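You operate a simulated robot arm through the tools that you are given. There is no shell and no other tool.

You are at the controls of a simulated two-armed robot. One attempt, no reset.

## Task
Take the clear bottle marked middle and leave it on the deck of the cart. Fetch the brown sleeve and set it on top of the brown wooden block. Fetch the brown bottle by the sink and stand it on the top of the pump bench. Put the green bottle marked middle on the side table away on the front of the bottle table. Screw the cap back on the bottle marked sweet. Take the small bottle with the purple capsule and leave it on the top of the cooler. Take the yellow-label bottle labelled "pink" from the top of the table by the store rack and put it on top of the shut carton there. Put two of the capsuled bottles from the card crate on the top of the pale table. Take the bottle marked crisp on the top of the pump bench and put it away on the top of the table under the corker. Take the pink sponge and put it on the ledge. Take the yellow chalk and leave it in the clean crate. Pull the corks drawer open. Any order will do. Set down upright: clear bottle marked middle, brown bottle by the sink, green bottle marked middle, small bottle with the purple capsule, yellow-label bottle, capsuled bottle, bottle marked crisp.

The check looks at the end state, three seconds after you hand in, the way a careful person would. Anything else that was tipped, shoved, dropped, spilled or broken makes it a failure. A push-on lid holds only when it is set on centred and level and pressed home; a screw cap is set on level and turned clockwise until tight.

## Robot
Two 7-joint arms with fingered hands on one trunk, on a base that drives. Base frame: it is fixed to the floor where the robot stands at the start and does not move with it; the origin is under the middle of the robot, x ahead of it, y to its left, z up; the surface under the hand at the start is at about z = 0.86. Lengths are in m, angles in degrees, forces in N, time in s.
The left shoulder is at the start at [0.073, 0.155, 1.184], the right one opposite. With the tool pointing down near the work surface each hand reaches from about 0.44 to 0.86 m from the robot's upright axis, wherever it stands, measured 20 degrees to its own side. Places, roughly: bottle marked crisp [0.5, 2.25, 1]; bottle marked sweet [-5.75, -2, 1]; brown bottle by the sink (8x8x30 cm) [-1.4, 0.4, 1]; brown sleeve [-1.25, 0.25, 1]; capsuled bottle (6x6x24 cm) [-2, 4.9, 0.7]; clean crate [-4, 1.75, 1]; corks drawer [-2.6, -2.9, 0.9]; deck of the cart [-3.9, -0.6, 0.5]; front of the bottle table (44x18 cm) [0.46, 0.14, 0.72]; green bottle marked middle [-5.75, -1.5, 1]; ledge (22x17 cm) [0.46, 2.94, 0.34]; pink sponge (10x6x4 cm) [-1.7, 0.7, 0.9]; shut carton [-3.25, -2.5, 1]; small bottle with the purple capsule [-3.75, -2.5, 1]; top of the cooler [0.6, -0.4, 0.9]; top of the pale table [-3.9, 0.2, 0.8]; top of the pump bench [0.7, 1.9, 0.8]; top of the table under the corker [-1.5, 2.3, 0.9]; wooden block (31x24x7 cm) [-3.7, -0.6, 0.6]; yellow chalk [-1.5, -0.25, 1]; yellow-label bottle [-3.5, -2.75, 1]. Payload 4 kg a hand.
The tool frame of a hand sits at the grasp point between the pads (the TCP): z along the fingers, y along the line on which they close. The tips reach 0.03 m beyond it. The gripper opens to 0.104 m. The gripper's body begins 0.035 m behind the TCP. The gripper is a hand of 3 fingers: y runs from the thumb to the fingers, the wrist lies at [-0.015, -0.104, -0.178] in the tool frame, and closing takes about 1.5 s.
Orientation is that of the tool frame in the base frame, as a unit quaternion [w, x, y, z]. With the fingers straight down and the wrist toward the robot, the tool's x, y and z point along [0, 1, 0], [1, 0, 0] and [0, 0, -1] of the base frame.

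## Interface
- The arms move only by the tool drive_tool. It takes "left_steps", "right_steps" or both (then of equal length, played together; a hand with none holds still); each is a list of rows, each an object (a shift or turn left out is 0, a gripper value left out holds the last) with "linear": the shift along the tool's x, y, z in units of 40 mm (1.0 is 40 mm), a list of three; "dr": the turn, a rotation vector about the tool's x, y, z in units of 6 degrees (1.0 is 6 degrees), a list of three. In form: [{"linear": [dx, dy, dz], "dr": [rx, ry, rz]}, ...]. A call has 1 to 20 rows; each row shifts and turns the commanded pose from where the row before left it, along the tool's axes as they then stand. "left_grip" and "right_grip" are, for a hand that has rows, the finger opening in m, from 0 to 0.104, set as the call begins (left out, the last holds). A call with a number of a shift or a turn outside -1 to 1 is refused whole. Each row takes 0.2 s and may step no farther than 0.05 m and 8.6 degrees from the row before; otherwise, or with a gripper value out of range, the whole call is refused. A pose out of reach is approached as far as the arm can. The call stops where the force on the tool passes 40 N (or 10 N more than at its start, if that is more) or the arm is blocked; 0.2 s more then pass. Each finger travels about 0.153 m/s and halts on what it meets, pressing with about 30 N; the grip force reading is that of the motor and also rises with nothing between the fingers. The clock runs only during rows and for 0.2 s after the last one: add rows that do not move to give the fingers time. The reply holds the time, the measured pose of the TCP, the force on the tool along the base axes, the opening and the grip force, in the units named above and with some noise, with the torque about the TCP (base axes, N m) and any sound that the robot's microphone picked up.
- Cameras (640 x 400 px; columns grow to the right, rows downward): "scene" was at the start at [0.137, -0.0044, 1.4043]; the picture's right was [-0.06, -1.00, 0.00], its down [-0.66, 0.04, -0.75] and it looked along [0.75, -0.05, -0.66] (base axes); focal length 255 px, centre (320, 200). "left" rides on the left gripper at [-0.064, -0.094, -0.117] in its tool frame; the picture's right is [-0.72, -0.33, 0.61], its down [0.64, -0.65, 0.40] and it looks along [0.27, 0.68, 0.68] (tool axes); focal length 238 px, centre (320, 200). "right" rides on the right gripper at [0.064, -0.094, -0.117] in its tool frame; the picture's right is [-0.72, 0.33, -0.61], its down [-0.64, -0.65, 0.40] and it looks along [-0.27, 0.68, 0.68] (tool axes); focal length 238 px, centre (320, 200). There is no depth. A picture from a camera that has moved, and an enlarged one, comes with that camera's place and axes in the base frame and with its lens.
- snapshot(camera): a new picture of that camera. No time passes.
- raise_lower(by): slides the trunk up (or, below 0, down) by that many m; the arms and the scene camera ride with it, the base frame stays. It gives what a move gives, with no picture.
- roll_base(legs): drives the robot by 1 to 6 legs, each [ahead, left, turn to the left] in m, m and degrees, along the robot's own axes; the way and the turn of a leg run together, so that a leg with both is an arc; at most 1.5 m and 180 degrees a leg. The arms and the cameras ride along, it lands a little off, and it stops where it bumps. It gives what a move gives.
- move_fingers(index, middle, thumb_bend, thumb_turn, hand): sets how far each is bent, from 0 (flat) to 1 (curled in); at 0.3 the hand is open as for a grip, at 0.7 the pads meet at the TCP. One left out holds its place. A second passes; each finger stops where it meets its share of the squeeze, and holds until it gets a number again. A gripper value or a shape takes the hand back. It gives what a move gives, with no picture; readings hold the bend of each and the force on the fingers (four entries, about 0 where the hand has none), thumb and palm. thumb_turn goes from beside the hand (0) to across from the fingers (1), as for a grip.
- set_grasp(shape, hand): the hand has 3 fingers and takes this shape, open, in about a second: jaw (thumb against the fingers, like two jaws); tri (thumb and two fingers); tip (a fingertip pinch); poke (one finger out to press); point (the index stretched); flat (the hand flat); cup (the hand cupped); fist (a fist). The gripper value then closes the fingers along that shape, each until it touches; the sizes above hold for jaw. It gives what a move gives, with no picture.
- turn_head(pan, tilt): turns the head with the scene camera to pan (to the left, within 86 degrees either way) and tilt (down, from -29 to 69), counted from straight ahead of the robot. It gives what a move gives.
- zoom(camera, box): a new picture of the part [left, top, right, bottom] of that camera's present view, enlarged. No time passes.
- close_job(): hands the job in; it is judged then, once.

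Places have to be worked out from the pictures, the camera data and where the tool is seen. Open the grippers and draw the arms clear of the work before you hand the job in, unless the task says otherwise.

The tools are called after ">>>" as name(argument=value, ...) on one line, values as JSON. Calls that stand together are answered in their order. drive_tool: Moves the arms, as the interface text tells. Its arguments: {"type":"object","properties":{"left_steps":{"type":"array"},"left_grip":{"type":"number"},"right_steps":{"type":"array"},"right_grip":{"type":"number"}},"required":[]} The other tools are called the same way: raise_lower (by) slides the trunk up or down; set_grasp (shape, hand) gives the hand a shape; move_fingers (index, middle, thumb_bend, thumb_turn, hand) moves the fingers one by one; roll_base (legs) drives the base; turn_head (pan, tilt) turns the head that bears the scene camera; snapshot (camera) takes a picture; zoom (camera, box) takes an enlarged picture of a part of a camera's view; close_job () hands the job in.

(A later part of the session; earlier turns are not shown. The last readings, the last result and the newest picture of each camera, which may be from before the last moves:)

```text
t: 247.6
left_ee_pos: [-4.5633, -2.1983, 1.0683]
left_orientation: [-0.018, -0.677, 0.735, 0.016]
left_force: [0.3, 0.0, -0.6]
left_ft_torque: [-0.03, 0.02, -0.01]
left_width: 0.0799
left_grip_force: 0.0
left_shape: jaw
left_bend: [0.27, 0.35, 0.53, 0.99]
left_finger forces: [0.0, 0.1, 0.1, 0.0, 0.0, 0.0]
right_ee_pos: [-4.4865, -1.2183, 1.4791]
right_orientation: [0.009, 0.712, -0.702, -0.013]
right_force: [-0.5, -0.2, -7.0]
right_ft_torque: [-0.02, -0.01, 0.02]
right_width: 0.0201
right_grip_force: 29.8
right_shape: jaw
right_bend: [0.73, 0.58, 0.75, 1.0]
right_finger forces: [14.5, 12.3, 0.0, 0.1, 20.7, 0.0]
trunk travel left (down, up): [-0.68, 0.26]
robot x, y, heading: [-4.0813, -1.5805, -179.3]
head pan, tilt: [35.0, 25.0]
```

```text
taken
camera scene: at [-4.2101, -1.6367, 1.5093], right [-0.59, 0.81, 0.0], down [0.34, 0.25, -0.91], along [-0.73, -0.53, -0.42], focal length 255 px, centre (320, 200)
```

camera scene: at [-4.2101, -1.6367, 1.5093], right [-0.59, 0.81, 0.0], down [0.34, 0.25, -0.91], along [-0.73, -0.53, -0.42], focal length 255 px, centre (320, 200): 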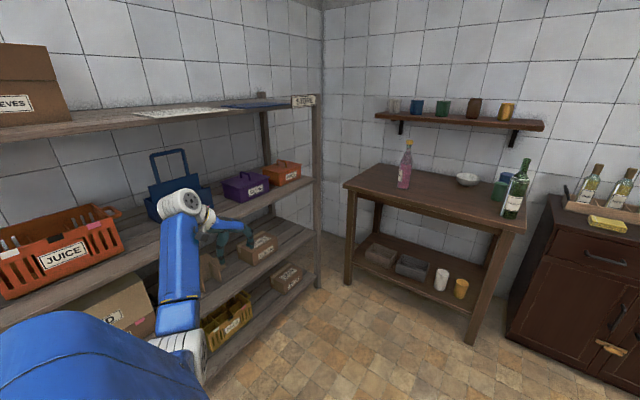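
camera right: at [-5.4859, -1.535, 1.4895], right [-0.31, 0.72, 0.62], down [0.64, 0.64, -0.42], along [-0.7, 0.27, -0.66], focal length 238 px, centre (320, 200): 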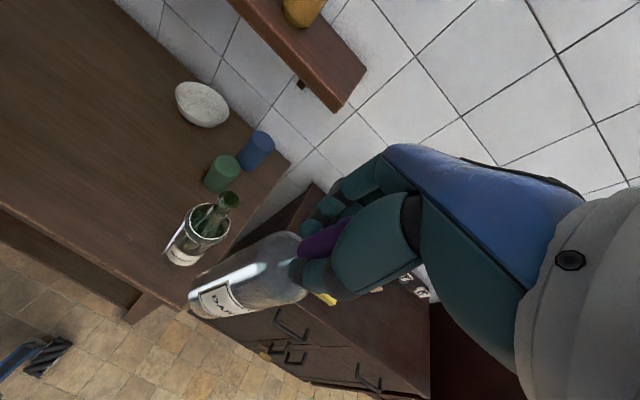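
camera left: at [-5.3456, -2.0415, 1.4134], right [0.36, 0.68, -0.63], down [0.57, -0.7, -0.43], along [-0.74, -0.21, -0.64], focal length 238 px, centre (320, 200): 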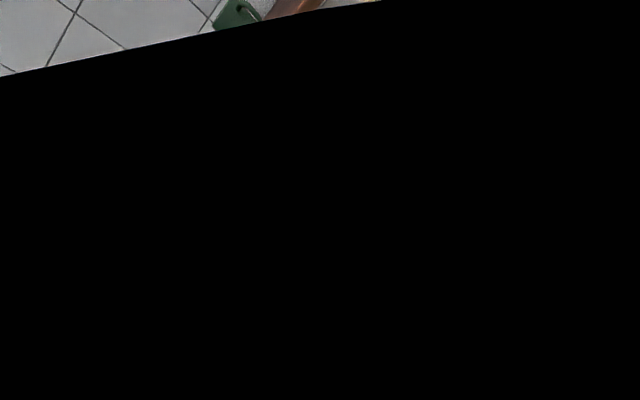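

The cap sits level and home. Now I bring the left hand back in and up to a normal carrying pose and check the elbow.

>>> drive_tool(left_steps=[{"linear": [-0.8, 0.1, -0.5]}, {"linear": [-0.8, 0.1, -0.5]}, {"linear": [-0.8, 0.1, -0.5]}, {"linear": [-0.8, 0.1, -0.5]}, {"linear": [-0.8, 0.1, -0.5]}, {"linear": [-0.8, 0.1, -0.5]}, {"linear": [-0.8, 0.1, -0.5]}, {"linear": [-0.8, 0.1, -0.5]}, {"linear": [-0.8, 0.1, -0.5]}, {"linear": [0, 0, 0]}])

>>> snapshot(camera="scene")

>>> snapshot(camera="left")

```text
t: 249.8
left_ee_pos: [-4.5679, -1.9085, 1.2471]
left_orientation: [-0.019, -0.678, 0.734, 0.015]
left_force: [0.2, -0.2, -0.1]
left_ft_torque: [0.01, -0.03, 0.0]
left_width: 0.0797
left_grip_force: 0.0
left_shape: jaw
left_bend: [0.27, 0.35, 0.53, 0.99]
left_finger forces: [0.0, 0.1, 0.0, 0.0, 0.0, 0.1]
right_ee_pos: [-4.4857, -1.2169, 1.4794]
right_orientation: [0.009, 0.712, -0.702, -0.013]
right_force: [-0.2, -0.8, -7.2]
right_ft_torque: [0.0, 0.03, -0.03]
right_width: 0.02
right_grip_force: 30.2
right_shape: jaw
right_bend: [0.73, 0.58, 0.75, 1.0]
right_finger forces: [14.2, 12.3, 0.0, 0.1, 19.5, 0.0]
trunk travel left (down, up): [-0.68, 0.26]
robot x, y, heading: [-4.0819, -1.5819, -178.8]
head pan, tilt: [35.0, 25.0]
```

```text
taken
camera scene: at [-4.2104, -1.6351, 1.5093], right [-0.59, 0.81, 0.0], down [0.34, 0.25, -0.91], along [-0.73, -0.53, -0.42], focal length 255 px, centre (320, 200)
```

scene: 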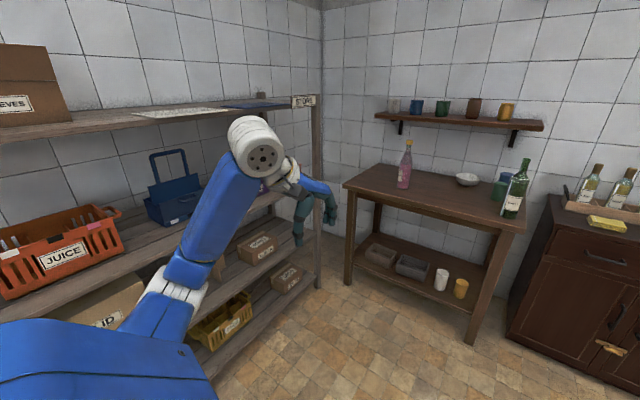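

```text
taken
camera left: at [-4.4642, -1.8511, 1.3597], right [0.35, 0.69, -0.63], down [0.58, -0.69, -0.43], along [-0.73, -0.22, -0.64], focal length 238 px, centre (320, 200)
```

left: 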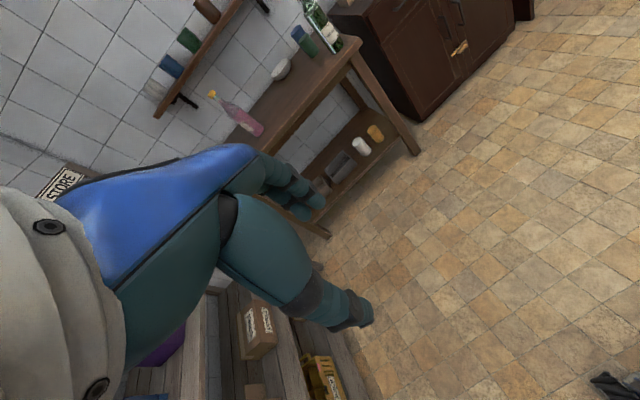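

The posture is normal again. I level the left hand, raise it, and drive to the green MIDDLE bottle.

>>> drive_tool(left_steps=[{"linear": [0, 0, -0.7], "dr": [0.23, 0, -0.45]}, {"linear": [0, 0, -0.7], "dr": [0.23, 0, -0.45]}, {"linear": [0, 0, -0.5]}, {"linear": [0, 0, 0]}], left_grip=0.104)

>>> roll_base(legs=[[1.08, -0.17, 0]])

>>> turn_head(pan=5, tilt=42)

>>> snapshot(camera="scene")

>>> snapshot(camera="left")

```text
t: 250.8
left_ee_pos: [-4.5649, -1.9069, 1.322]
left_orientation: [0.0, 0.713, -0.701, 0.001]
left_force: [0.0, -0.1, 0.7]
left_ft_torque: [0.01, -0.05, -0.04]
left_width: 0.1039
left_grip_force: 0.0
left_shape: jaw
left_bend: [0.3, 0.3, 0.3, 0.98]
left_finger forces: [0.0, 0.1, 0.0, 0.0, 0.0, 0.0]
right_ee_pos: [-4.4863, -1.2172, 1.4778]
right_orientation: [0.01, 0.712, -0.702, -0.012]
right_force: [-0.3, -0.1, -7.2]
right_ft_torque: [0.0, -0.01, 0.05]
right_width: 0.0203
right_grip_force: 30.3
right_shape: jaw
right_bend: [0.73, 0.58, 0.75, 1.0]
right_finger forces: [14.2, 12.2, 0.0, 0.1, 18.9, 0.0]
trunk travel left (down, up): [-0.68, 0.26]
robot x, y, heading: [-4.0832, -1.5815, -178.9]
head pan, tilt: [35.0, 25.0]
```

```text
t: 256.4
left_ee_pos: [-5.6342, -1.7588, 1.323]
left_orientation: [0.001, 0.714, -0.7, 0.001]
left_force: [-0.9, 0.5, 0.9]
left_ft_torque: [-0.01, 0.01, 0.01]
left_width: 0.1039
left_grip_force: 0.0
left_shape: jaw
left_bend: [0.3, 0.3, 0.3, 0.98]
left_finger forces: [0.0, 0.0, 0.0, 0.0, 0.0, 0.0]
right_ee_pos: [-5.5594, -1.067, 1.4784]
right_orientation: [0.009, 0.715, -0.699, -0.013]
right_force: [-0.2, -0.6, -6.2]
right_ft_torque: [-0.01, 0.01, 0.03]
right_width: 0.0198
right_grip_force: 30.2
right_shape: jaw
right_bend: [0.73, 0.58, 0.75, 1.0]
right_finger forces: [13.0, 12.1, 0.0, 0.0, 18.4, 0.0]
trunk travel left (down, up): [-0.68, 0.26]
robot x, y, heading: [-5.1517, -1.4332, -178.8]
head pan, tilt: [35.0, 25.0]
```

```text
t: 257.3
left_ee_pos: [-5.635, -1.7574, 1.3233]
left_orientation: [0.001, 0.714, -0.7, 0.002]
left_force: [-0.1, 0.2, 0.4]
left_ft_torque: [0.03, 0.02, 0.01]
left_width: 0.1037
left_grip_force: 0.0
left_shape: jaw
left_bend: [0.3, 0.3, 0.3, 0.98]
left_finger forces: [0.1, 0.0, 0.0, 0.0, 0.1, 0.1]
right_ee_pos: [-5.5593, -1.0668, 1.4793]
right_orientation: [0.009, 0.714, -0.7, -0.013]
right_force: [0.5, 0.3, -7.3]
right_ft_torque: [-0.01, -0.01, -0.03]
right_width: 0.0199
right_grip_force: 30.1
right_shape: jaw
right_bend: [0.73, 0.58, 0.75, 1.0]
right_finger forces: [13.0, 12.0, 0.1, 0.1, 18.3, 0.1]
trunk travel left (down, up): [-0.68, 0.26]
robot x, y, heading: [-5.1559, -1.4287, -178.9]
head pan, tilt: [5.0, 42.0]
```

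```text
taken
camera scene: at [-5.2913, -1.4393, 1.483], right [-0.11, 0.99, 0.0], down [0.67, 0.07, -0.74], along [-0.74, -0.08, -0.67], focal length 255 px, centre (320, 200)
```

scene: 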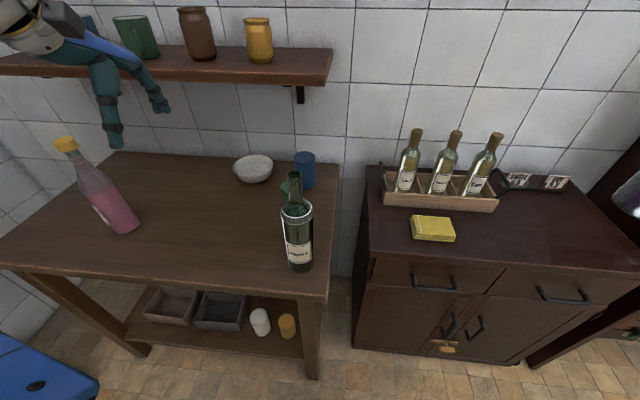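

```text
taken
camera left: at [-5.5431, -1.6908, 1.4393], right [0.31, 0.72, -0.62], down [0.67, -0.63, -0.4], along [-0.68, -0.29, -0.68], focal length 238 px, centre (320, 200)
```

left: 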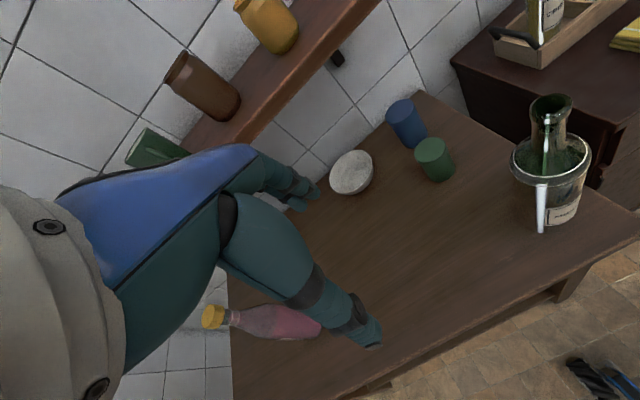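

I zoom to triangulate the green bottle's mouth.

>>> zoom(camera="scene", box=[250, 160, 350, 280])

>>> zoom(camera="left", box=[480, 70, 620, 250])

>>> snapshot(camera="right")

```text
3.33 times, centred on (300, 220) of scene
camera zoom: at [-5.2913, -1.4393, 1.483], right [-0.11, 0.99, 0.0], down [0.67, 0.07, -0.74], along [-0.74, -0.08, -0.67], focal length 851 px, centre (387, 133)
```

zoom: 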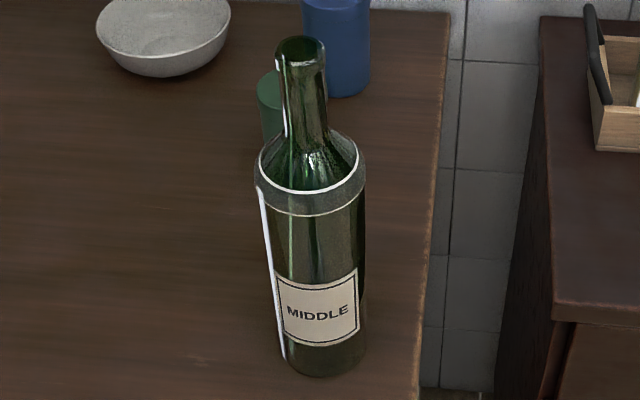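

```text
2.22 times, centred on (550, 160) of left
camera zoom: at [-5.5431, -1.6908, 1.4393], right [0.31, 0.72, -0.62], down [0.67, -0.63, -0.4], along [-0.68, -0.29, -0.68], focal length 530 px, centre (-191, 289)
```

zoom: 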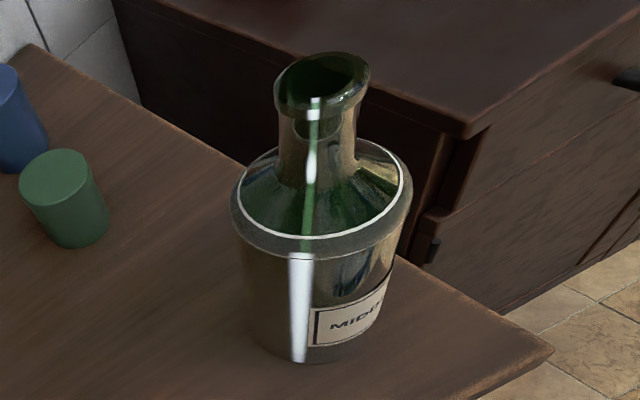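

```text
taken
camera right: at [-5.4597, -1.1296, 1.5914], right [-0.32, 0.71, 0.63], down [0.63, 0.66, -0.42], along [-0.71, 0.26, -0.66], focal length 238 px, centre (320, 200)
```

right: 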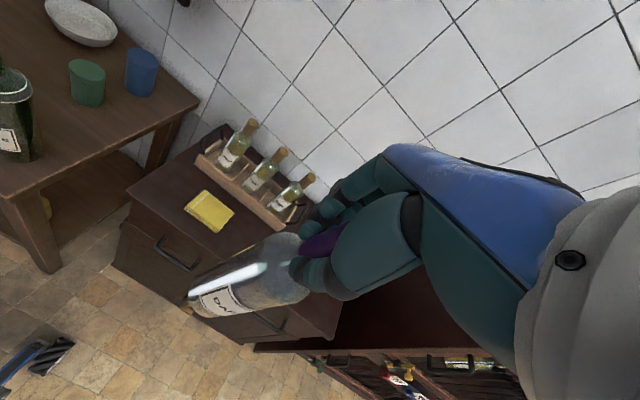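

Green mouth at (-5.696, -1.535, 1.175). I move the left hand above it.

>>> drive_tool(left_steps=[{"linear": [-0.93, 0.24, 0]}, {"linear": [-0.93, 0.24, 0]}, {"linear": [-0.93, 0.24, 0]}, {"linear": [-0.93, 0.24, 0.3]}, {"linear": [-0.93, 0.24, 0.6]}, {"linear": [-0.93, 0.22, 0.6]}, {"linear": [0, 0, 0]}])

>>> snapshot(camera="left")

>>> snapshot(camera="scene")

```text
t: 258.9
left_ee_pos: [-5.6976, -1.5332, 1.262]
left_orientation: [0.002, 0.714, -0.7, 0.0]
left_force: [-0.6, 0.1, 0.3]
left_ft_torque: [-0.02, 0.03, 0.02]
left_width: 0.1041
left_grip_force: 0.1
left_shape: jaw
left_bend: [0.3, 0.3, 0.3, 0.98]
left_finger forces: [0.0, 0.1, 0.0, 0.0, 0.0, 0.0]
right_ee_pos: [-5.5579, -1.0642, 1.4787]
right_orientation: [0.011, 0.714, -0.7, -0.013]
right_force: [-0.6, 0.0, -6.7]
right_ft_torque: [0.0, -0.05, -0.01]
right_width: 0.02
right_grip_force: 29.9
right_shape: jaw
right_bend: [0.73, 0.58, 0.75, 1.0]
right_finger forces: [12.8, 12.0, 0.0, 0.1, 18.5, 0.0]
trunk travel left (down, up): [-0.68, 0.26]
robot x, y, heading: [-5.1534, -1.4314, -178.8]
head pan, tilt: [5.0, 42.0]
```

```text
taken
camera left: at [-5.6058, -1.4656, 1.3786], right [0.31, 0.72, -0.62], down [0.67, -0.63, -0.4], along [-0.68, -0.29, -0.68], focal length 238 px, centre (320, 200)
```

left: 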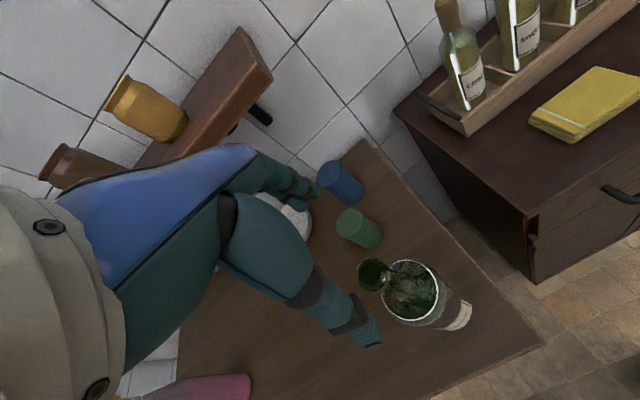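

```text
taken
camera scene: at [-5.291, -1.4364, 1.483], right [-0.11, 0.99, 0.0], down [0.67, 0.07, -0.74], along [-0.74, -0.08, -0.67], focal length 255 px, centre (320, 200)
```

scene: 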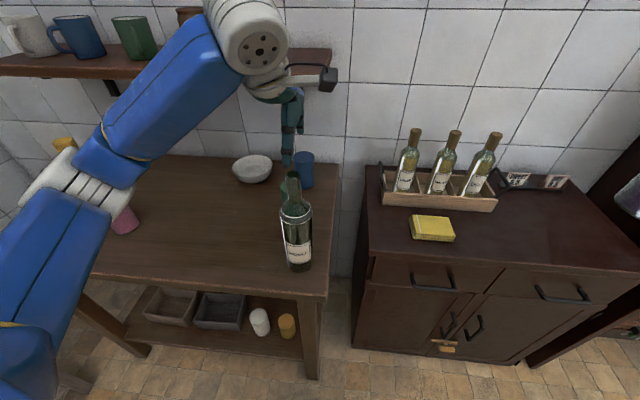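

Mouth is under the drop line. I descend over the neck and close.

>>> drive_tool(left_steps=[{"linear": [0, 0, 0.7]}, {"linear": [0, 0, 0.7]}, {"linear": [0, 0, 0.7]}, {"linear": [0, 0, 0.5]}, {"linear": [0, 0, 0.4]}, {"linear": [0, 0, 0]}])

>>> drive_tool(left_steps=[{"linear": [0, 0, 0]}, {"linear": [0, 0, 0]}, {"linear": [0, 0, 0]}, {"linear": [0, 0, 0]}, {"linear": [0, 0, 0]}, {"linear": [0, 0, 0]}, {"linear": [0, 0, 0]}, {"linear": [0, 0, 0]}], left_grip=0.0)

>>> snapshot(camera="left")

>>> snapshot(camera="scene")

```text
t: 260.3
left_ee_pos: [-5.697, -1.5343, 1.1417]
left_orientation: [0.003, 0.714, -0.7, 0.001]
left_force: [0.2, 0.5, -0.1]
left_ft_torque: [-0.02, -0.02, 0.0]
left_width: 0.104
left_grip_force: 0.0
left_shape: jaw
left_bend: [0.3, 0.3, 0.3, 0.98]
left_finger forces: [0.0, 0.1, 0.0, 0.1, 0.1, 0.0]
right_ee_pos: [-5.5577, -1.0656, 1.4792]
right_orientation: [0.009, 0.714, -0.7, -0.013]
right_force: [0.4, -0.3, -7.1]
right_ft_torque: [0.02, -0.02, 0.01]
right_width: 0.0199
right_grip_force: 29.9
right_shape: jaw
right_bend: [0.73, 0.58, 0.75, 1.0]
right_finger forces: [12.9, 12.0, 0.0, 0.0, 18.4, 0.0]
trunk travel left (down, up): [-0.68, 0.26]
robot x, y, heading: [-5.1551, -1.4332, -178.9]
head pan, tilt: [5.0, 42.0]
```

```text
t: 262.1
left_ee_pos: [-5.6981, -1.5346, 1.1415]
left_orientation: [0.002, 0.714, -0.701, 0.002]
left_force: [-0.6, -0.4, -0.1]
left_ft_torque: [-0.06, 0.16, 0.01]
left_width: 0.0223
left_grip_force: 30.2
left_shape: jaw
left_bend: [0.72, 0.63, 0.74, 1.0]
left_finger forces: [16.1, 11.5, 0.0, 0.0, 23.8, 0.0]
right_ee_pos: [-5.5588, -1.0662, 1.4793]
right_orientation: [0.009, 0.714, -0.7, -0.013]
right_force: [-0.7, -0.2, -6.7]
right_ft_torque: [0.01, 0.0, -0.02]
right_width: 0.0198
right_grip_force: 29.8
right_shape: jaw
right_bend: [0.73, 0.58, 0.75, 1.0]
right_finger forces: [13.1, 12.0, 0.1, 0.0, 18.2, 0.0]
trunk travel left (down, up): [-0.68, 0.26]
robot x, y, heading: [-5.1519, -1.4339, -178.8]
head pan, tilt: [5.0, 42.0]
```

```text
taken
camera left: at [-5.6049, -1.4666, 1.2583], right [0.31, 0.72, -0.62], down [0.67, -0.63, -0.4], along [-0.68, -0.29, -0.68], focal length 238 px, centre (320, 200)
```

left: 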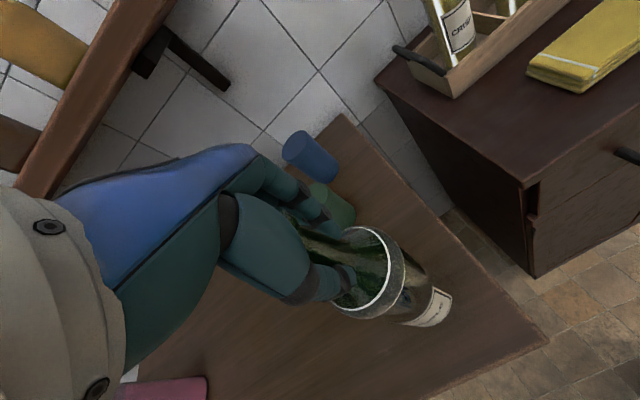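

```text
taken
camera scene: at [-5.2915, -1.4381, 1.483], right [-0.11, 0.99, 0.0], down [0.67, 0.07, -0.74], along [-0.74, -0.08, -0.67], focal length 255 px, centre (320, 200)
```

scene: 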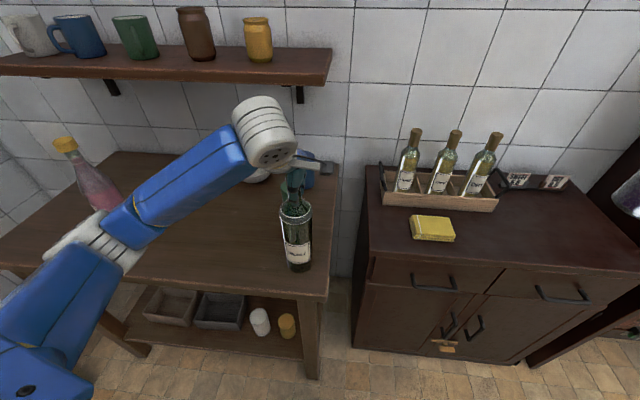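

Gripped. I lift the green bottle and back away from the table.

>>> drive_tool(left_steps=[{"linear": [0, 0, -0.3]}, {"linear": [0, 0, -0.8]}, {"linear": [0, 0, -0.9]}, {"linear": [0, 0, -0.9]}, {"linear": [0, 0, -0.9]}, {"linear": [0, 0, 0]}])

>>> snapshot(camera="left")

>>> roll_base(legs=[[-0.8, 0, 0]])

>>> turn_head(pan=0, tilt=25)

>>> snapshot(camera="scene")

```text
t: 263.5
left_ee_pos: [-5.698, -1.5348, 1.2917]
left_orientation: [0.001, 0.714, -0.7, 0.002]
left_force: [-0.1, 0.2, -4.0]
left_ft_torque: [-0.06, 0.03, 0.0]
left_width: 0.0217
left_grip_force: 30.5
left_shape: jaw
left_bend: [0.72, 0.63, 0.74, 1.0]
left_finger forces: [16.4, 11.0, 0.1, 0.0, 23.4, 0.0]
right_ee_pos: [-5.5596, -1.0654, 1.4773]
right_orientation: [0.009, 0.714, -0.7, -0.012]
right_force: [-0.4, 0.5, -7.8]
right_ft_torque: [0.01, 0.06, 0.0]
right_width: 0.0199
right_grip_force: 30.2
right_shape: jaw
right_bend: [0.73, 0.58, 0.75, 1.0]
right_finger forces: [12.8, 12.1, 0.1, 0.0, 18.1, 0.1]
trunk travel left (down, up): [-0.68, 0.26]
robot x, y, heading: [-5.1567, -1.434, -178.8]
head pan, tilt: [5.0, 42.0]
```

```text
taken
camera left: at [-5.6062, -1.468, 1.4086], right [0.31, 0.72, -0.62], down [0.67, -0.63, -0.4], along [-0.68, -0.29, -0.68], focal length 238 px, centre (320, 200)
```

left: 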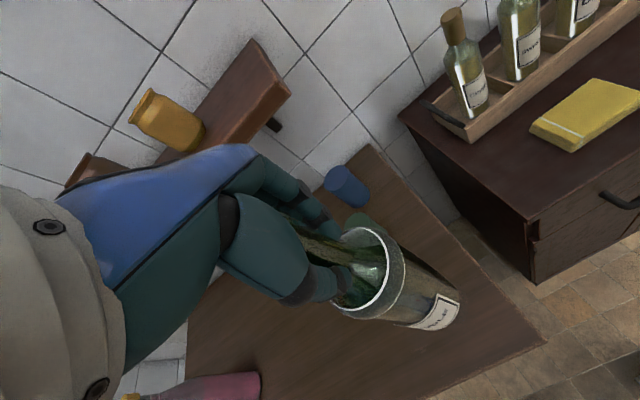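

```text
t: 267.8
left_ee_pos: [-4.8946, -1.5207, 1.2908]
left_orientation: [0.002, 0.72, -0.694, 0.002]
left_force: [0.3, -0.2, -4.0]
left_ft_torque: [0.0, 0.0, -0.01]
left_width: 0.0212
left_grip_force: 30.2
left_shape: jaw
left_bend: [0.72, 0.63, 0.74, 1.0]
left_finger forces: [16.5, 10.8, 0.1, 0.1, 23.4, 0.0]
right_ee_pos: [-4.7636, -1.0508, 1.4784]
right_orientation: [0.009, 0.72, -0.694, -0.012]
right_force: [0.6, -0.8, -6.8]
right_ft_torque: [-0.06, -0.01, -0.01]
right_width: 0.0197
right_grip_force: 30.0
right_shape: jaw
right_bend: [0.73, 0.58, 0.75, 1.0]
right_finger forces: [12.8, 11.9, 0.1, 0.0, 18.2, 0.0]
trunk travel left (down, up): [-0.68, 0.26]
robot x, y, heading: [-4.3523, -1.4092, -177.7]
head pan, tilt: [5.0, 42.0]
```

```text
t: 268.6
left_ee_pos: [-4.8918, -1.5216, 1.2925]
left_orientation: [0.003, 0.72, -0.694, 0.001]
left_force: [-0.2, 0.1, -4.7]
left_ft_torque: [0.02, 0.03, -0.01]
left_width: 0.0215
left_grip_force: 29.8
left_shape: jaw
left_bend: [0.72, 0.63, 0.74, 1.0]
left_finger forces: [16.6, 10.6, 0.0, 0.1, 23.7, 0.0]
right_ee_pos: [-4.7599, -1.0504, 1.4795]
right_orientation: [0.01, 0.719, -0.694, -0.014]
right_force: [0.2, 0.0, -6.9]
right_ft_torque: [0.01, 0.01, -0.01]
right_width: 0.0197
right_grip_force: 30.0
right_shape: jaw
right_bend: [0.73, 0.58, 0.75, 1.0]
right_finger forces: [12.7, 12.0, 0.1, 0.1, 18.3, 0.1]
trunk travel left (down, up): [-0.68, 0.26]
robot x, y, heading: [-4.3509, -1.4086, -177.8]
head pan, tilt: [0.0, 25.0]
```

```text
taken
camera scene: at [-4.4987, -1.4097, 1.5089], right [-0.04, 1.0, 0.0], down [0.43, 0.01, -0.9], along [-0.9, -0.03, -0.43], focal length 255 px, centre (320, 200)
```

scene: 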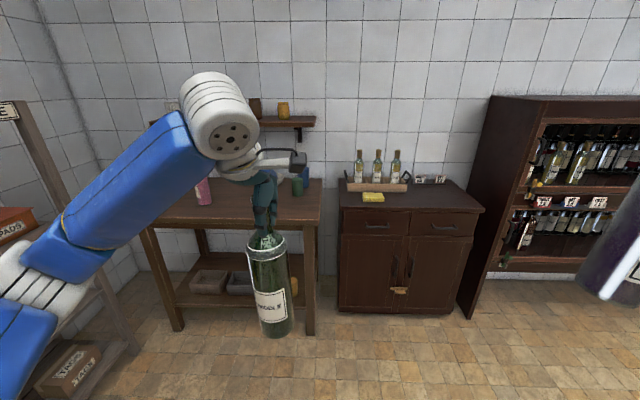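

Green bottle in the left hand, purple-capsule bottle in the right. I tuck the right hand in, move off the cart, turn around and drive east.

>>> drive_tool(right_steps=[{"linear": [0.8, 0.25, 0.5]}, {"linear": [0.8, 0.25, 0.5]}, {"linear": [0.8, 0.25, 0.5]}, {"linear": [0.8, 0.25, 0.5]}, {"linear": [0, 0, 0]}])

>>> roll_base(legs=[[0, 0.17, 0], [0, 0, 178], [1.5, 0, 0]])

>>> snapshot(camera="scene")

```text
t: 269.8
left_ee_pos: [-4.8918, -1.5213, 1.2927]
left_orientation: [0.002, 0.72, -0.694, 0.002]
left_force: [0.2, -0.2, -3.4]
left_ft_torque: [-0.01, 0.03, 0.01]
left_width: 0.0213
left_grip_force: 29.0
left_shape: jaw
left_bend: [0.72, 0.63, 0.74, 1.0]
left_finger forces: [16.6, 10.9, 0.1, 0.0, 23.6, 0.0]
right_ee_pos: [-4.7973, -1.1815, 1.4011]
right_orientation: [0.011, 0.719, -0.694, -0.014]
right_force: [-0.3, 0.3, -7.2]
right_ft_torque: [0.03, -0.03, -0.03]
right_width: 0.0196
right_grip_force: 30.4
right_shape: jaw
right_bend: [0.73, 0.58, 0.75, 1.0]
right_finger forces: [11.8, 12.4, 0.0, 0.0, 18.5, 0.1]
trunk travel left (down, up): [-0.68, 0.26]
robot x, y, heading: [-4.3485, -1.4073, -177.7]
head pan, tilt: [0.0, 25.0]
```

```text
t: 285.3
left_ee_pos: [-2.3102, -1.5983, 1.2933]
left_orientation: [-0.001, 0.724, 0.69, 0.003]
left_force: [-0.7, -0.3, -4.9]
left_ft_torque: [0.02, -0.03, 0.01]
left_width: 0.0211
left_grip_force: 29.8
left_shape: jaw
left_bend: [0.72, 0.63, 0.74, 1.0]
left_finger forces: [16.6, 10.3, 0.0, 0.1, 22.7, 0.0]
right_ee_pos: [-2.4316, -1.9311, 1.4021]
right_orientation: [0.014, 0.723, 0.691, 0.009]
right_force: [-0.5, -0.4, -7.4]
right_ft_torque: [0.0, 0.01, -0.01]
right_width: 0.0186
right_grip_force: 30.1
right_shape: jaw
right_bend: [0.74, 0.55, 0.78, 1.0]
right_finger forces: [0.1, 13.6, 0.0, 0.0, 17.2, 0.1]
trunk travel left (down, up): [-0.68, 0.26]
robot x, y, heading: [-2.8536, -1.6689, -2.5]
head pan, tilt: [0.0, 25.0]
```

```text
taken
camera scene: at [-2.7101, -1.6746, 1.5091], right [-0.05, -1.0, 0.0], down [-0.42, 0.02, -0.91], along [0.9, -0.04, -0.43], focal length 255 px, centre (320, 200)
```

scene: 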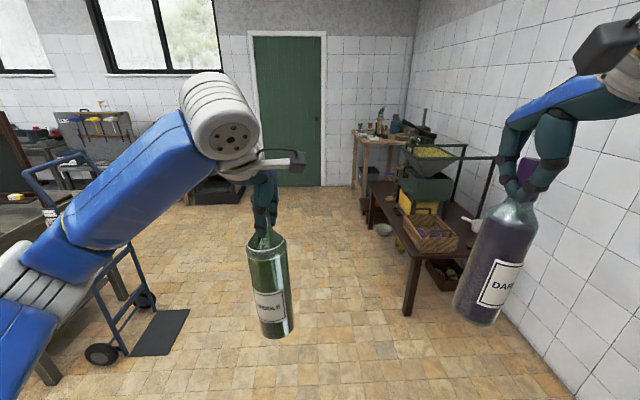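

The right hand's index reading dropped, so the purple bottle may be shifting. I inspect it before driving on.

>>> snapshot(camera="right")

>>> zoom(camera="scene", box=[430, 60, 640, 340])

```text
taken
camera right: at [-2.5263, -1.862, 1.5138], right [0.27, -0.73, 0.63], down [-0.67, -0.61, -0.42], along [0.69, -0.31, -0.65], focal length 238 px, centre (320, 200)
```

right: 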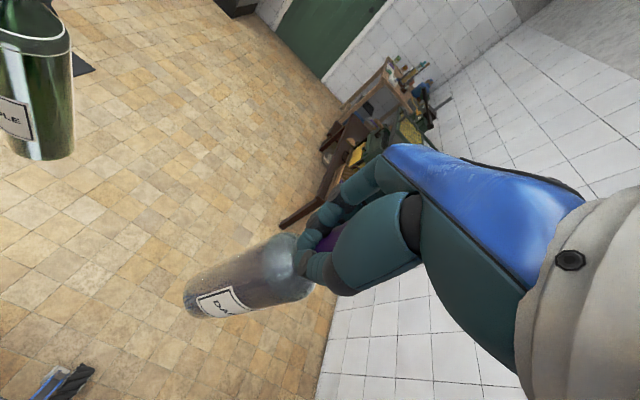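

```text
1.43 times, centred on (535, 200) of scene
camera zoom: at [-2.7101, -1.6746, 1.5091], right [-0.05, -1.0, 0.0], down [-0.42, 0.02, -0.91], along [0.9, -0.04, -0.43], focal length 365 px, centre (13, 200)
```

zoom: 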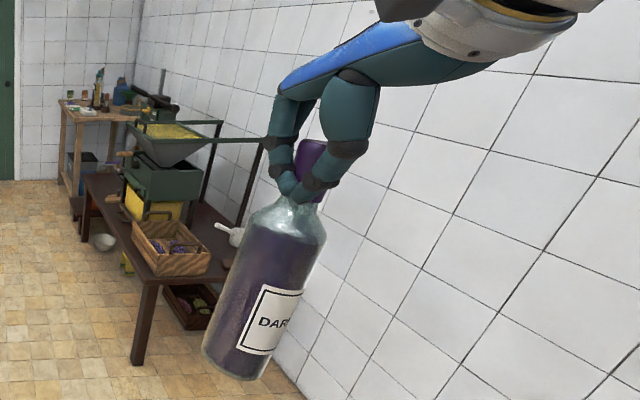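

The bottle is still pinched by thumb and middle finger. I drive gently in short legs, checking the grip.

>>> roll_base(legs=[[0.9, 0.3, 2.5]])

>>> snapshot(camera="right")

```text
t: 290.2
left_ee_pos: [-1.4128, -1.3351, 1.294]
left_orientation: [0.0, 0.721, 0.693, 0.003]
left_force: [-0.2, 0.2, -4.5]
left_ft_torque: [0.0, -0.04, -0.02]
left_width: 0.0211
left_grip_force: 30.0
left_shape: jaw
left_bend: [0.72, 0.63, 0.74, 1.0]
left_finger forces: [16.7, 10.6, 0.0, 0.1, 23.0, 0.1]
right_ee_pos: [-1.5325, -1.6694, 1.402]
right_orientation: [0.015, 0.721, 0.692, 0.011]
right_force: [0.6, -0.4, -5.5]
right_ft_torque: [-0.01, 0.03, 0.0]
right_width: 0.019
right_grip_force: 29.8
right_shape: jaw
right_bend: [0.74, 0.55, 0.78, 1.0]
right_finger forces: [0.2, 13.5, 0.0, 0.1, 17.7, 0.0]
trunk travel left (down, up): [-0.68, 0.26]
robot x, y, heading: [-1.9577, -1.4082, -2.2]
head pan, tilt: [0.0, 25.0]
```

```text
taken
camera right: at [-1.6287, -1.602, 1.5145], right [0.27, -0.73, 0.63], down [-0.66, -0.62, -0.42], along [0.7, -0.3, -0.65], focal length 238 px, centre (320, 200)
```

right: 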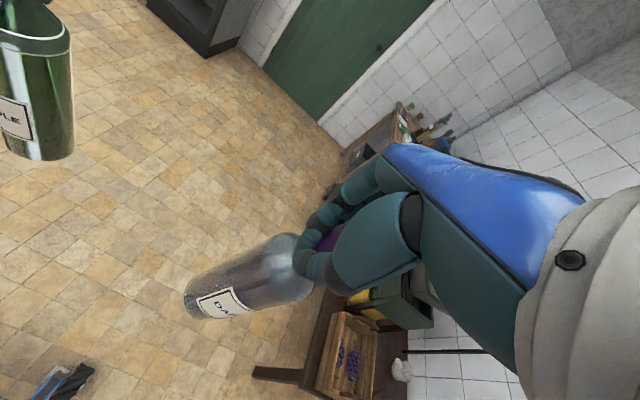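

Stable. I continue east past the hand truck.

>>> roll_base(legs=[[1.0, 0.08, 2]])

>>> turn_head(pan=20, tilt=25)

>>> snapshot(camera="scene")

>>> snapshot(camera="right")

```text
t: 295.4
left_ee_pos: [-0.4242, -1.2547, 1.2956]
left_orientation: [0.001, 0.707, 0.707, 0.005]
left_force: [0.4, 0.8, -4.2]
left_ft_torque: [-0.02, -0.06, -0.03]
left_width: 0.0207
left_grip_force: 30.2
left_shape: jaw
left_bend: [0.72, 0.63, 0.74, 1.0]
left_finger forces: [16.7, 10.7, 0.1, 0.0, 23.1, 0.0]
right_ee_pos: [-0.5308, -1.5919, 1.4032]
right_orientation: [0.016, 0.707, 0.707, 0.011]
right_force: [-0.1, -0.6, -6.4]
right_ft_torque: [-0.01, -0.03, 0.02]
right_width: 0.0188
right_grip_force: 30.2
right_shape: jaw
right_bend: [0.74, 0.55, 0.78, 1.0]
right_finger forces: [0.1, 13.6, 0.1, 0.1, 17.9, 0.0]
trunk travel left (down, up): [-0.68, 0.26]
robot x, y, heading: [-0.9656, -1.3487, 0.0]
head pan, tilt: [0.0, 25.0]
```

```text
t: 296.2
left_ee_pos: [-0.4242, -1.2553, 1.2952]
left_orientation: [0.001, 0.707, 0.707, 0.004]
left_force: [-0.4, -0.2, -4.5]
left_ft_torque: [0.02, -0.03, 0.0]
left_width: 0.021
left_grip_force: 30.3
left_shape: jaw
left_bend: [0.72, 0.63, 0.74, 1.0]
left_finger forces: [16.7, 10.6, 0.1, 0.0, 23.2, 0.0]
right_ee_pos: [-0.5324, -1.5929, 1.4029]
right_orientation: [0.016, 0.707, 0.707, 0.012]
right_force: [0.2, -0.1, -7.8]
right_ft_torque: [0.02, 0.01, -0.01]
right_width: 0.0187
right_grip_force: 30.1
right_shape: jaw
right_bend: [0.74, 0.55, 0.78, 1.0]
right_finger forces: [0.0, 13.7, 0.0, 0.0, 18.0, 0.0]
trunk travel left (down, up): [-0.68, 0.26]
robot x, y, heading: [-0.9649, -1.3495, 0.2]
head pan, tilt: [20.0, 25.0]
```

```text
taken
camera scene: at [-0.8203, -1.3177, 1.509], right [0.34, -0.94, 0.0], down [-0.4, -0.14, -0.9], along [0.85, 0.31, -0.43], focal length 255 px, centre (320, 200)
```

scene: 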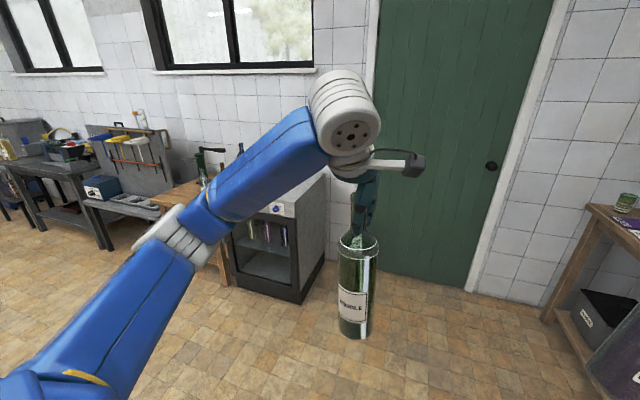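

```text
taken
camera right: at [-0.6303, -1.5276, 1.5154], right [0.3, -0.72, 0.63], down [-0.64, -0.64, -0.42], along [0.71, -0.27, -0.65], focal length 238 px, centre (320, 200)
```

right: 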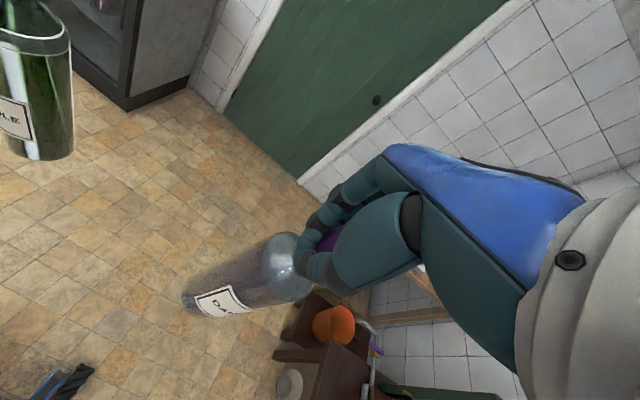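

Still stable. I head to the cooler: forward, strafe left, then in.

>>> roll_base(legs=[[0.5, 0, 0], [0, 1.08, 0]])

>>> turn_head(pan=-10, tilt=35)

>>> snapshot(camera="scene")

>>> snapshot(camera="right")

```text
t: 304.3
left_ee_pos: [0.0875, -0.1862, 1.2963]
left_orientation: [0.0, 0.712, 0.702, 0.004]
left_force: [-0.8, -0.6, -4.4]
left_ft_torque: [0.01, -0.02, -0.01]
left_width: 0.0209
left_grip_force: 29.8
left_shape: jaw
left_bend: [0.72, 0.63, 0.74, 1.0]
left_finger forces: [16.7, 10.5, 0.0, 0.0, 23.0, 0.0]
right_ee_pos: [-0.0243, -0.5226, 1.4027]
right_orientation: [0.015, 0.712, 0.702, 0.013]
right_force: [0.2, -0.6, -6.0]
right_ft_torque: [0.02, 0.03, -0.01]
right_width: 0.0188
right_grip_force: 30.6
right_shape: jaw
right_bend: [0.74, 0.55, 0.78, 1.0]
right_finger forces: [0.3, 13.5, 0.1, 0.0, 18.2, 0.0]
trunk travel left (down, up): [-0.68, 0.26]
robot x, y, heading: [-0.4511, -0.2707, -0.8]
head pan, tilt: [20.0, 25.0]
```

```text
t: 305.3
left_ee_pos: [0.0848, -0.1842, 1.2969]
left_orientation: [0.002, 0.712, 0.702, 0.005]
left_force: [0.1, 0.2, -5.1]
left_ft_torque: [-0.01, -0.07, 0.02]
left_width: 0.0207
left_grip_force: 30.5
left_shape: jaw
left_bend: [0.72, 0.63, 0.74, 1.0]
left_finger forces: [16.7, 10.7, 0.0, 0.0, 23.1, 0.1]
right_ee_pos: [-0.0271, -0.5209, 1.4033]
right_orientation: [0.016, 0.712, 0.702, 0.012]
right_force: [-0.4, -1.5, -6.5]
right_ft_torque: [0.01, 0.0, 0.04]
right_width: 0.0188
right_grip_force: 29.8
right_shape: jaw
right_bend: [0.74, 0.55, 0.78, 1.0]
right_finger forces: [0.1, 13.5, 0.1, 0.0, 18.4, 0.1]
trunk travel left (down, up): [-0.68, 0.26]
robot x, y, heading: [-0.4556, -0.2693, -0.7]
head pan, tilt: [-10.0, 35.0]
```

```text
taken
camera scene: at [-0.3097, -0.2889, 1.4933], right [-0.19, -0.98, 0.0], down [-0.57, 0.11, -0.82], along [0.8, -0.15, -0.58], focal length 255 px, centre (320, 200)
```

scene: 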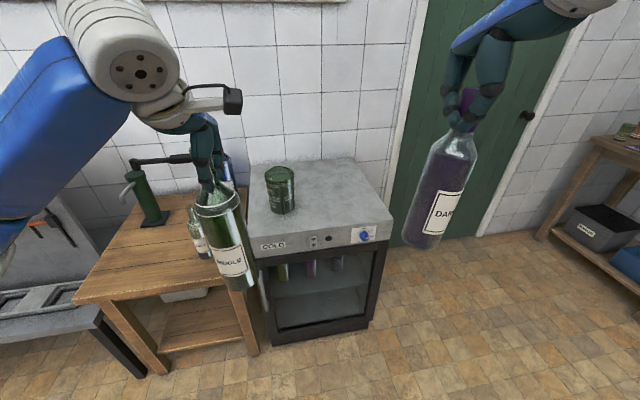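

```text
taken
camera right: at [-0.125, -0.4549, 1.5158], right [0.29, -0.72, 0.63], down [-0.65, -0.63, -0.43], along [0.71, -0.28, -0.65], focal length 238 px, centre (320, 200)
```

right: 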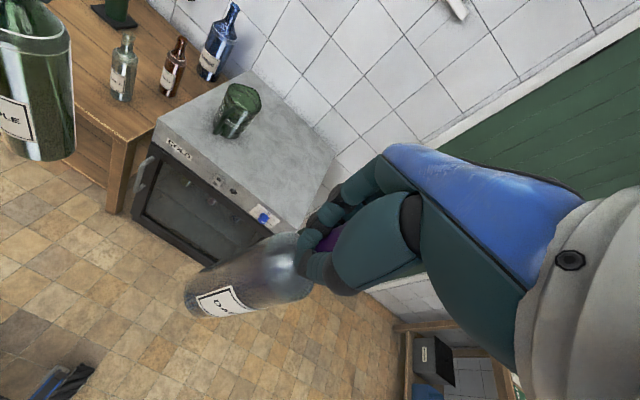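

The cooler's free area is right of the green jug, around (0.55, -0.50). I pull the left hand back and up, then drive in.

>>> drive_tool(left_steps=[{"linear": [0.2, -0.6, -0.4]}, {"linear": [0.3, -0.6, -0.6]}, {"linear": [0.3, -0.6, -0.6]}, {"linear": [0.3, -0.6, -0.6]}, {"linear": [0.3, -0.4, -0.4]}, {"linear": [0, 0, 0]}])

>>> roll_base(legs=[[0.38, 0, 0]])

>>> turn_head(pan=-15, tilt=42)

>>> snapshot(camera="scene")

```text
t: 306.7
left_ee_pos: [-0.0262, -0.1229, 1.3978]
left_orientation: [0.002, 0.712, 0.702, 0.005]
left_force: [0.2, 0.2, -5.3]
left_ft_torque: [0.02, -0.04, -0.02]
left_width: 0.0208
left_grip_force: 30.3
left_shape: jaw
left_bend: [0.72, 0.63, 0.74, 1.0]
left_finger forces: [16.4, 10.8, 0.0, 0.0, 23.0, 0.0]
right_ee_pos: [-0.0275, -0.518, 1.4045]
right_orientation: [0.017, 0.713, 0.701, 0.011]
right_force: [-0.2, -0.5, -7.3]
right_ft_torque: [-0.01, -0.02, 0.01]
right_width: 0.0188
right_grip_force: 30.3
right_shape: jaw
right_bend: [0.74, 0.55, 0.78, 1.0]
right_finger forces: [0.0, 13.4, 0.0, 0.0, 18.5, 0.0]
trunk travel left (down, up): [-0.68, 0.26]
robot x, y, heading: [-0.4546, -0.2678, -0.9]
head pan, tilt: [-10.0, 35.0]
```

```text
t: 309.1
left_ee_pos: [0.3461, -0.1271, 1.4004]
left_orientation: [0.003, 0.711, 0.703, 0.006]
left_force: [-0.4, 0.0, -4.8]
left_ft_torque: [-0.02, -0.02, -0.01]
left_width: 0.0209
left_grip_force: 30.1
left_shape: jaw
left_bend: [0.72, 0.63, 0.74, 1.0]
left_finger forces: [16.6, 10.7, 0.1, 0.0, 23.1, 0.1]
right_ee_pos: [0.3467, -0.5228, 1.4065]
right_orientation: [0.019, 0.711, 0.703, 0.014]
right_force: [-0.5, -0.3, -6.8]
right_ft_torque: [0.05, 0.03, 0.02]
right_width: 0.0187
right_grip_force: 29.8
right_shape: jaw
right_bend: [0.74, 0.55, 0.78, 1.0]
right_finger forces: [0.1, 13.5, 0.1, 0.0, 18.8, 0.1]
trunk travel left (down, up): [-0.68, 0.26]
robot x, y, heading: [-0.0716, -0.2722, -0.4]
head pan, tilt: [-10.0, 35.0]
```

```text
t: 309.8
left_ee_pos: [0.3479, -0.1273, 1.3991]
left_orientation: [0.003, 0.711, 0.703, 0.006]
left_force: [0.1, 0.1, -4.1]
left_ft_torque: [-0.02, -0.03, 0.02]
left_width: 0.021
left_grip_force: 29.9
left_shape: jaw
left_bend: [0.72, 0.63, 0.74, 1.0]
left_finger forces: [16.6, 10.9, 0.2, 0.1, 23.1, 0.1]
right_ee_pos: [0.3474, -0.5211, 1.4052]
right_orientation: [0.019, 0.711, 0.703, 0.012]
right_force: [0.5, -0.2, -6.9]
right_ft_torque: [0.0, 0.06, -0.02]
right_width: 0.019
right_grip_force: 29.5
right_shape: jaw
right_bend: [0.74, 0.55, 0.78, 1.0]
right_finger forces: [0.0, 13.5, 0.1, 0.1, 18.7, 0.0]
trunk travel left (down, up): [-0.68, 0.26]
robot x, y, heading: [-0.0725, -0.2736, -0.5]
head pan, tilt: [-15.0, 42.0]
```

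```text
taken
camera scene: at [0.0604, -0.2968, 1.4831], right [-0.27, -0.96, 0.0], down [-0.65, 0.18, -0.74], along [0.71, -0.2, -0.67], focal length 255 px, centre (320, 200)
```

scene: 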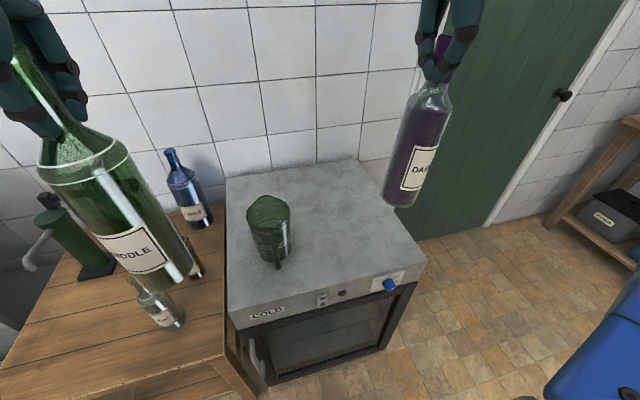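

Cooler top spans x 0.36–0.87, y −0.68…−0.17; the jug is at (0.52, -0.285). I carry the purple bottle to (0.56, -0.51) and begin lowering.

>>> drive_tool(right_steps=[{"linear": [0.05, 0.88, 0], "dr": [0.14, 0, 0]}, {"linear": [0.05, 0.88, 0], "dr": [0.14, 0, 0]}, {"linear": [0.05, 0.88, 0], "dr": [0.14, 0, 0]}, {"linear": [0.05, 0.88, 0]}, {"linear": [0.05, 0.88, 0]}, {"linear": [0.05, 0.88, 0]}, {"linear": [0, 0, 0.8]}, {"linear": [0, 0, 0.9]}, {"linear": [0, 0, 0.9]}, {"linear": [0, 0, 0.9]}, {"linear": [0, 0, 0.9]}, {"linear": [0, 0, 0.9]}, {"linear": [0, 0, 0]}])

>>> snapshot(camera="scene")

>>> snapshot(camera="right")

```text
t: 312.6
left_ee_pos: [0.3501, -0.1276, 1.3988]
left_orientation: [0.001, 0.711, 0.703, 0.006]
left_force: [0.6, -0.3, -4.1]
left_ft_torque: [0.02, -0.02, 0.01]
left_width: 0.0209
left_grip_force: 29.9
left_shape: jaw
left_bend: [0.72, 0.63, 0.74, 1.0]
left_finger forces: [16.5, 10.9, 0.0, 0.0, 23.0, 0.0]
right_ee_pos: [0.5604, -0.5178, 1.1949]
right_orientation: [0.002, 0.713, 0.702, -0.003]
right_force: [0.1, -0.3, -7.0]
right_ft_torque: [-0.01, 0.03, 0.02]
right_width: 0.0188
right_grip_force: 29.9
right_shape: jaw
right_bend: [0.74, 0.55, 0.78, 1.0]
right_finger forces: [0.0, 13.1, 0.0, 0.0, 19.3, 0.0]
trunk travel left (down, up): [-0.68, 0.26]
robot x, y, heading: [-0.0754, -0.2742, -0.6]
head pan, tilt: [-15.0, 42.0]
```

```text
taken
camera scene: at [0.0633, -0.2969, 1.4827], right [-0.27, -0.96, 0.0], down [-0.65, 0.18, -0.74], along [0.71, -0.2, -0.67], focal length 255 px, centre (320, 200)
```

scene: 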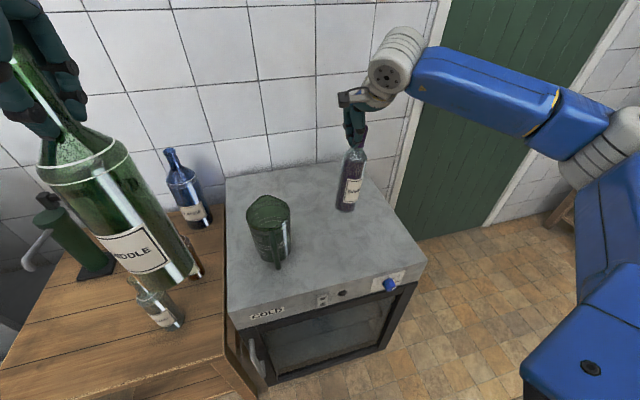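

```text
taken
camera right: at [0.4667, -0.4519, 1.311], right [0.32, -0.72, 0.62], down [-0.66, -0.63, -0.4], along [0.68, -0.28, -0.68], focal length 238 px, centre (320, 200)
```

right: 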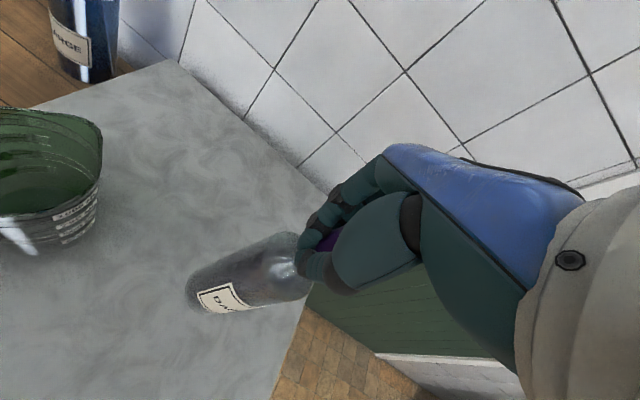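

The bottle hangs about 6–7° off vertical (bottom toward +y). I rotate the hand by −6.5° about the pinch axis to level it, and check.

>>> drive_tool(right_steps=[{"dr": [0, -0.55, 0]}, {"dr": [0, -0.55, 0]}, {"linear": [0, 0, 0]}])

>>> zoom(camera="scene", box=[280, 80, 440, 240])

>>> snapshot(camera="right")

```text
t: 313.4
left_ee_pos: [0.3496, -0.1279, 1.3974]
left_orientation: [0.002, 0.711, 0.703, 0.006]
left_force: [-0.6, 0.9, -4.5]
left_ft_torque: [0.0, -0.08, 0.01]
left_width: 0.0212
left_grip_force: 30.5
left_shape: jaw
left_bend: [0.72, 0.63, 0.74, 1.0]
left_finger forces: [16.5, 10.8, 0.0, 0.1, 22.9, 0.1]
right_ee_pos: [0.5591, -0.5159, 1.197]
right_orientation: [0.043, 0.711, 0.7, -0.045]
right_force: [-0.7, -0.6, -7.1]
right_ft_torque: [0.07, 0.06, 0.02]
right_width: 0.0187
right_grip_force: 30.1
right_shape: jaw
right_bend: [0.74, 0.55, 0.78, 1.0]
right_finger forces: [0.1, 13.0, 0.0, 0.1, 19.6, 0.0]
trunk travel left (down, up): [-0.68, 0.26]
robot x, y, heading: [-0.0726, -0.2735, -0.8]
head pan, tilt: [-15.0, 42.0]
```

```text
2.50 times, centred on (360, 160) of scene
camera zoom: at [0.063, -0.2964, 1.4828], right [-0.27, -0.96, 0.0], down [-0.65, 0.18, -0.74], along [0.71, -0.2, -0.67], focal length 639 px, centre (220, 300)
```

zoom: 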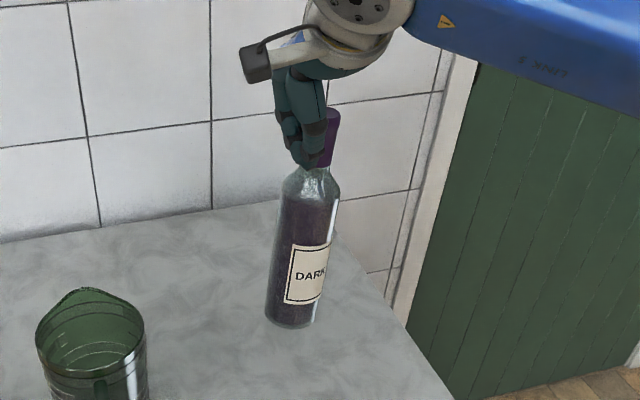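

```text
taken
camera right: at [0.467, -0.4373, 1.304], right [0.32, -0.64, 0.7], down [-0.66, -0.68, -0.32], along [0.68, -0.36, -0.64], focal length 238 px, centre (320, 200)
```

right: 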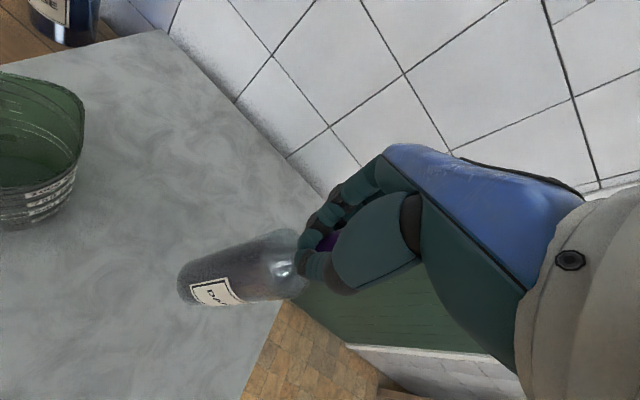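

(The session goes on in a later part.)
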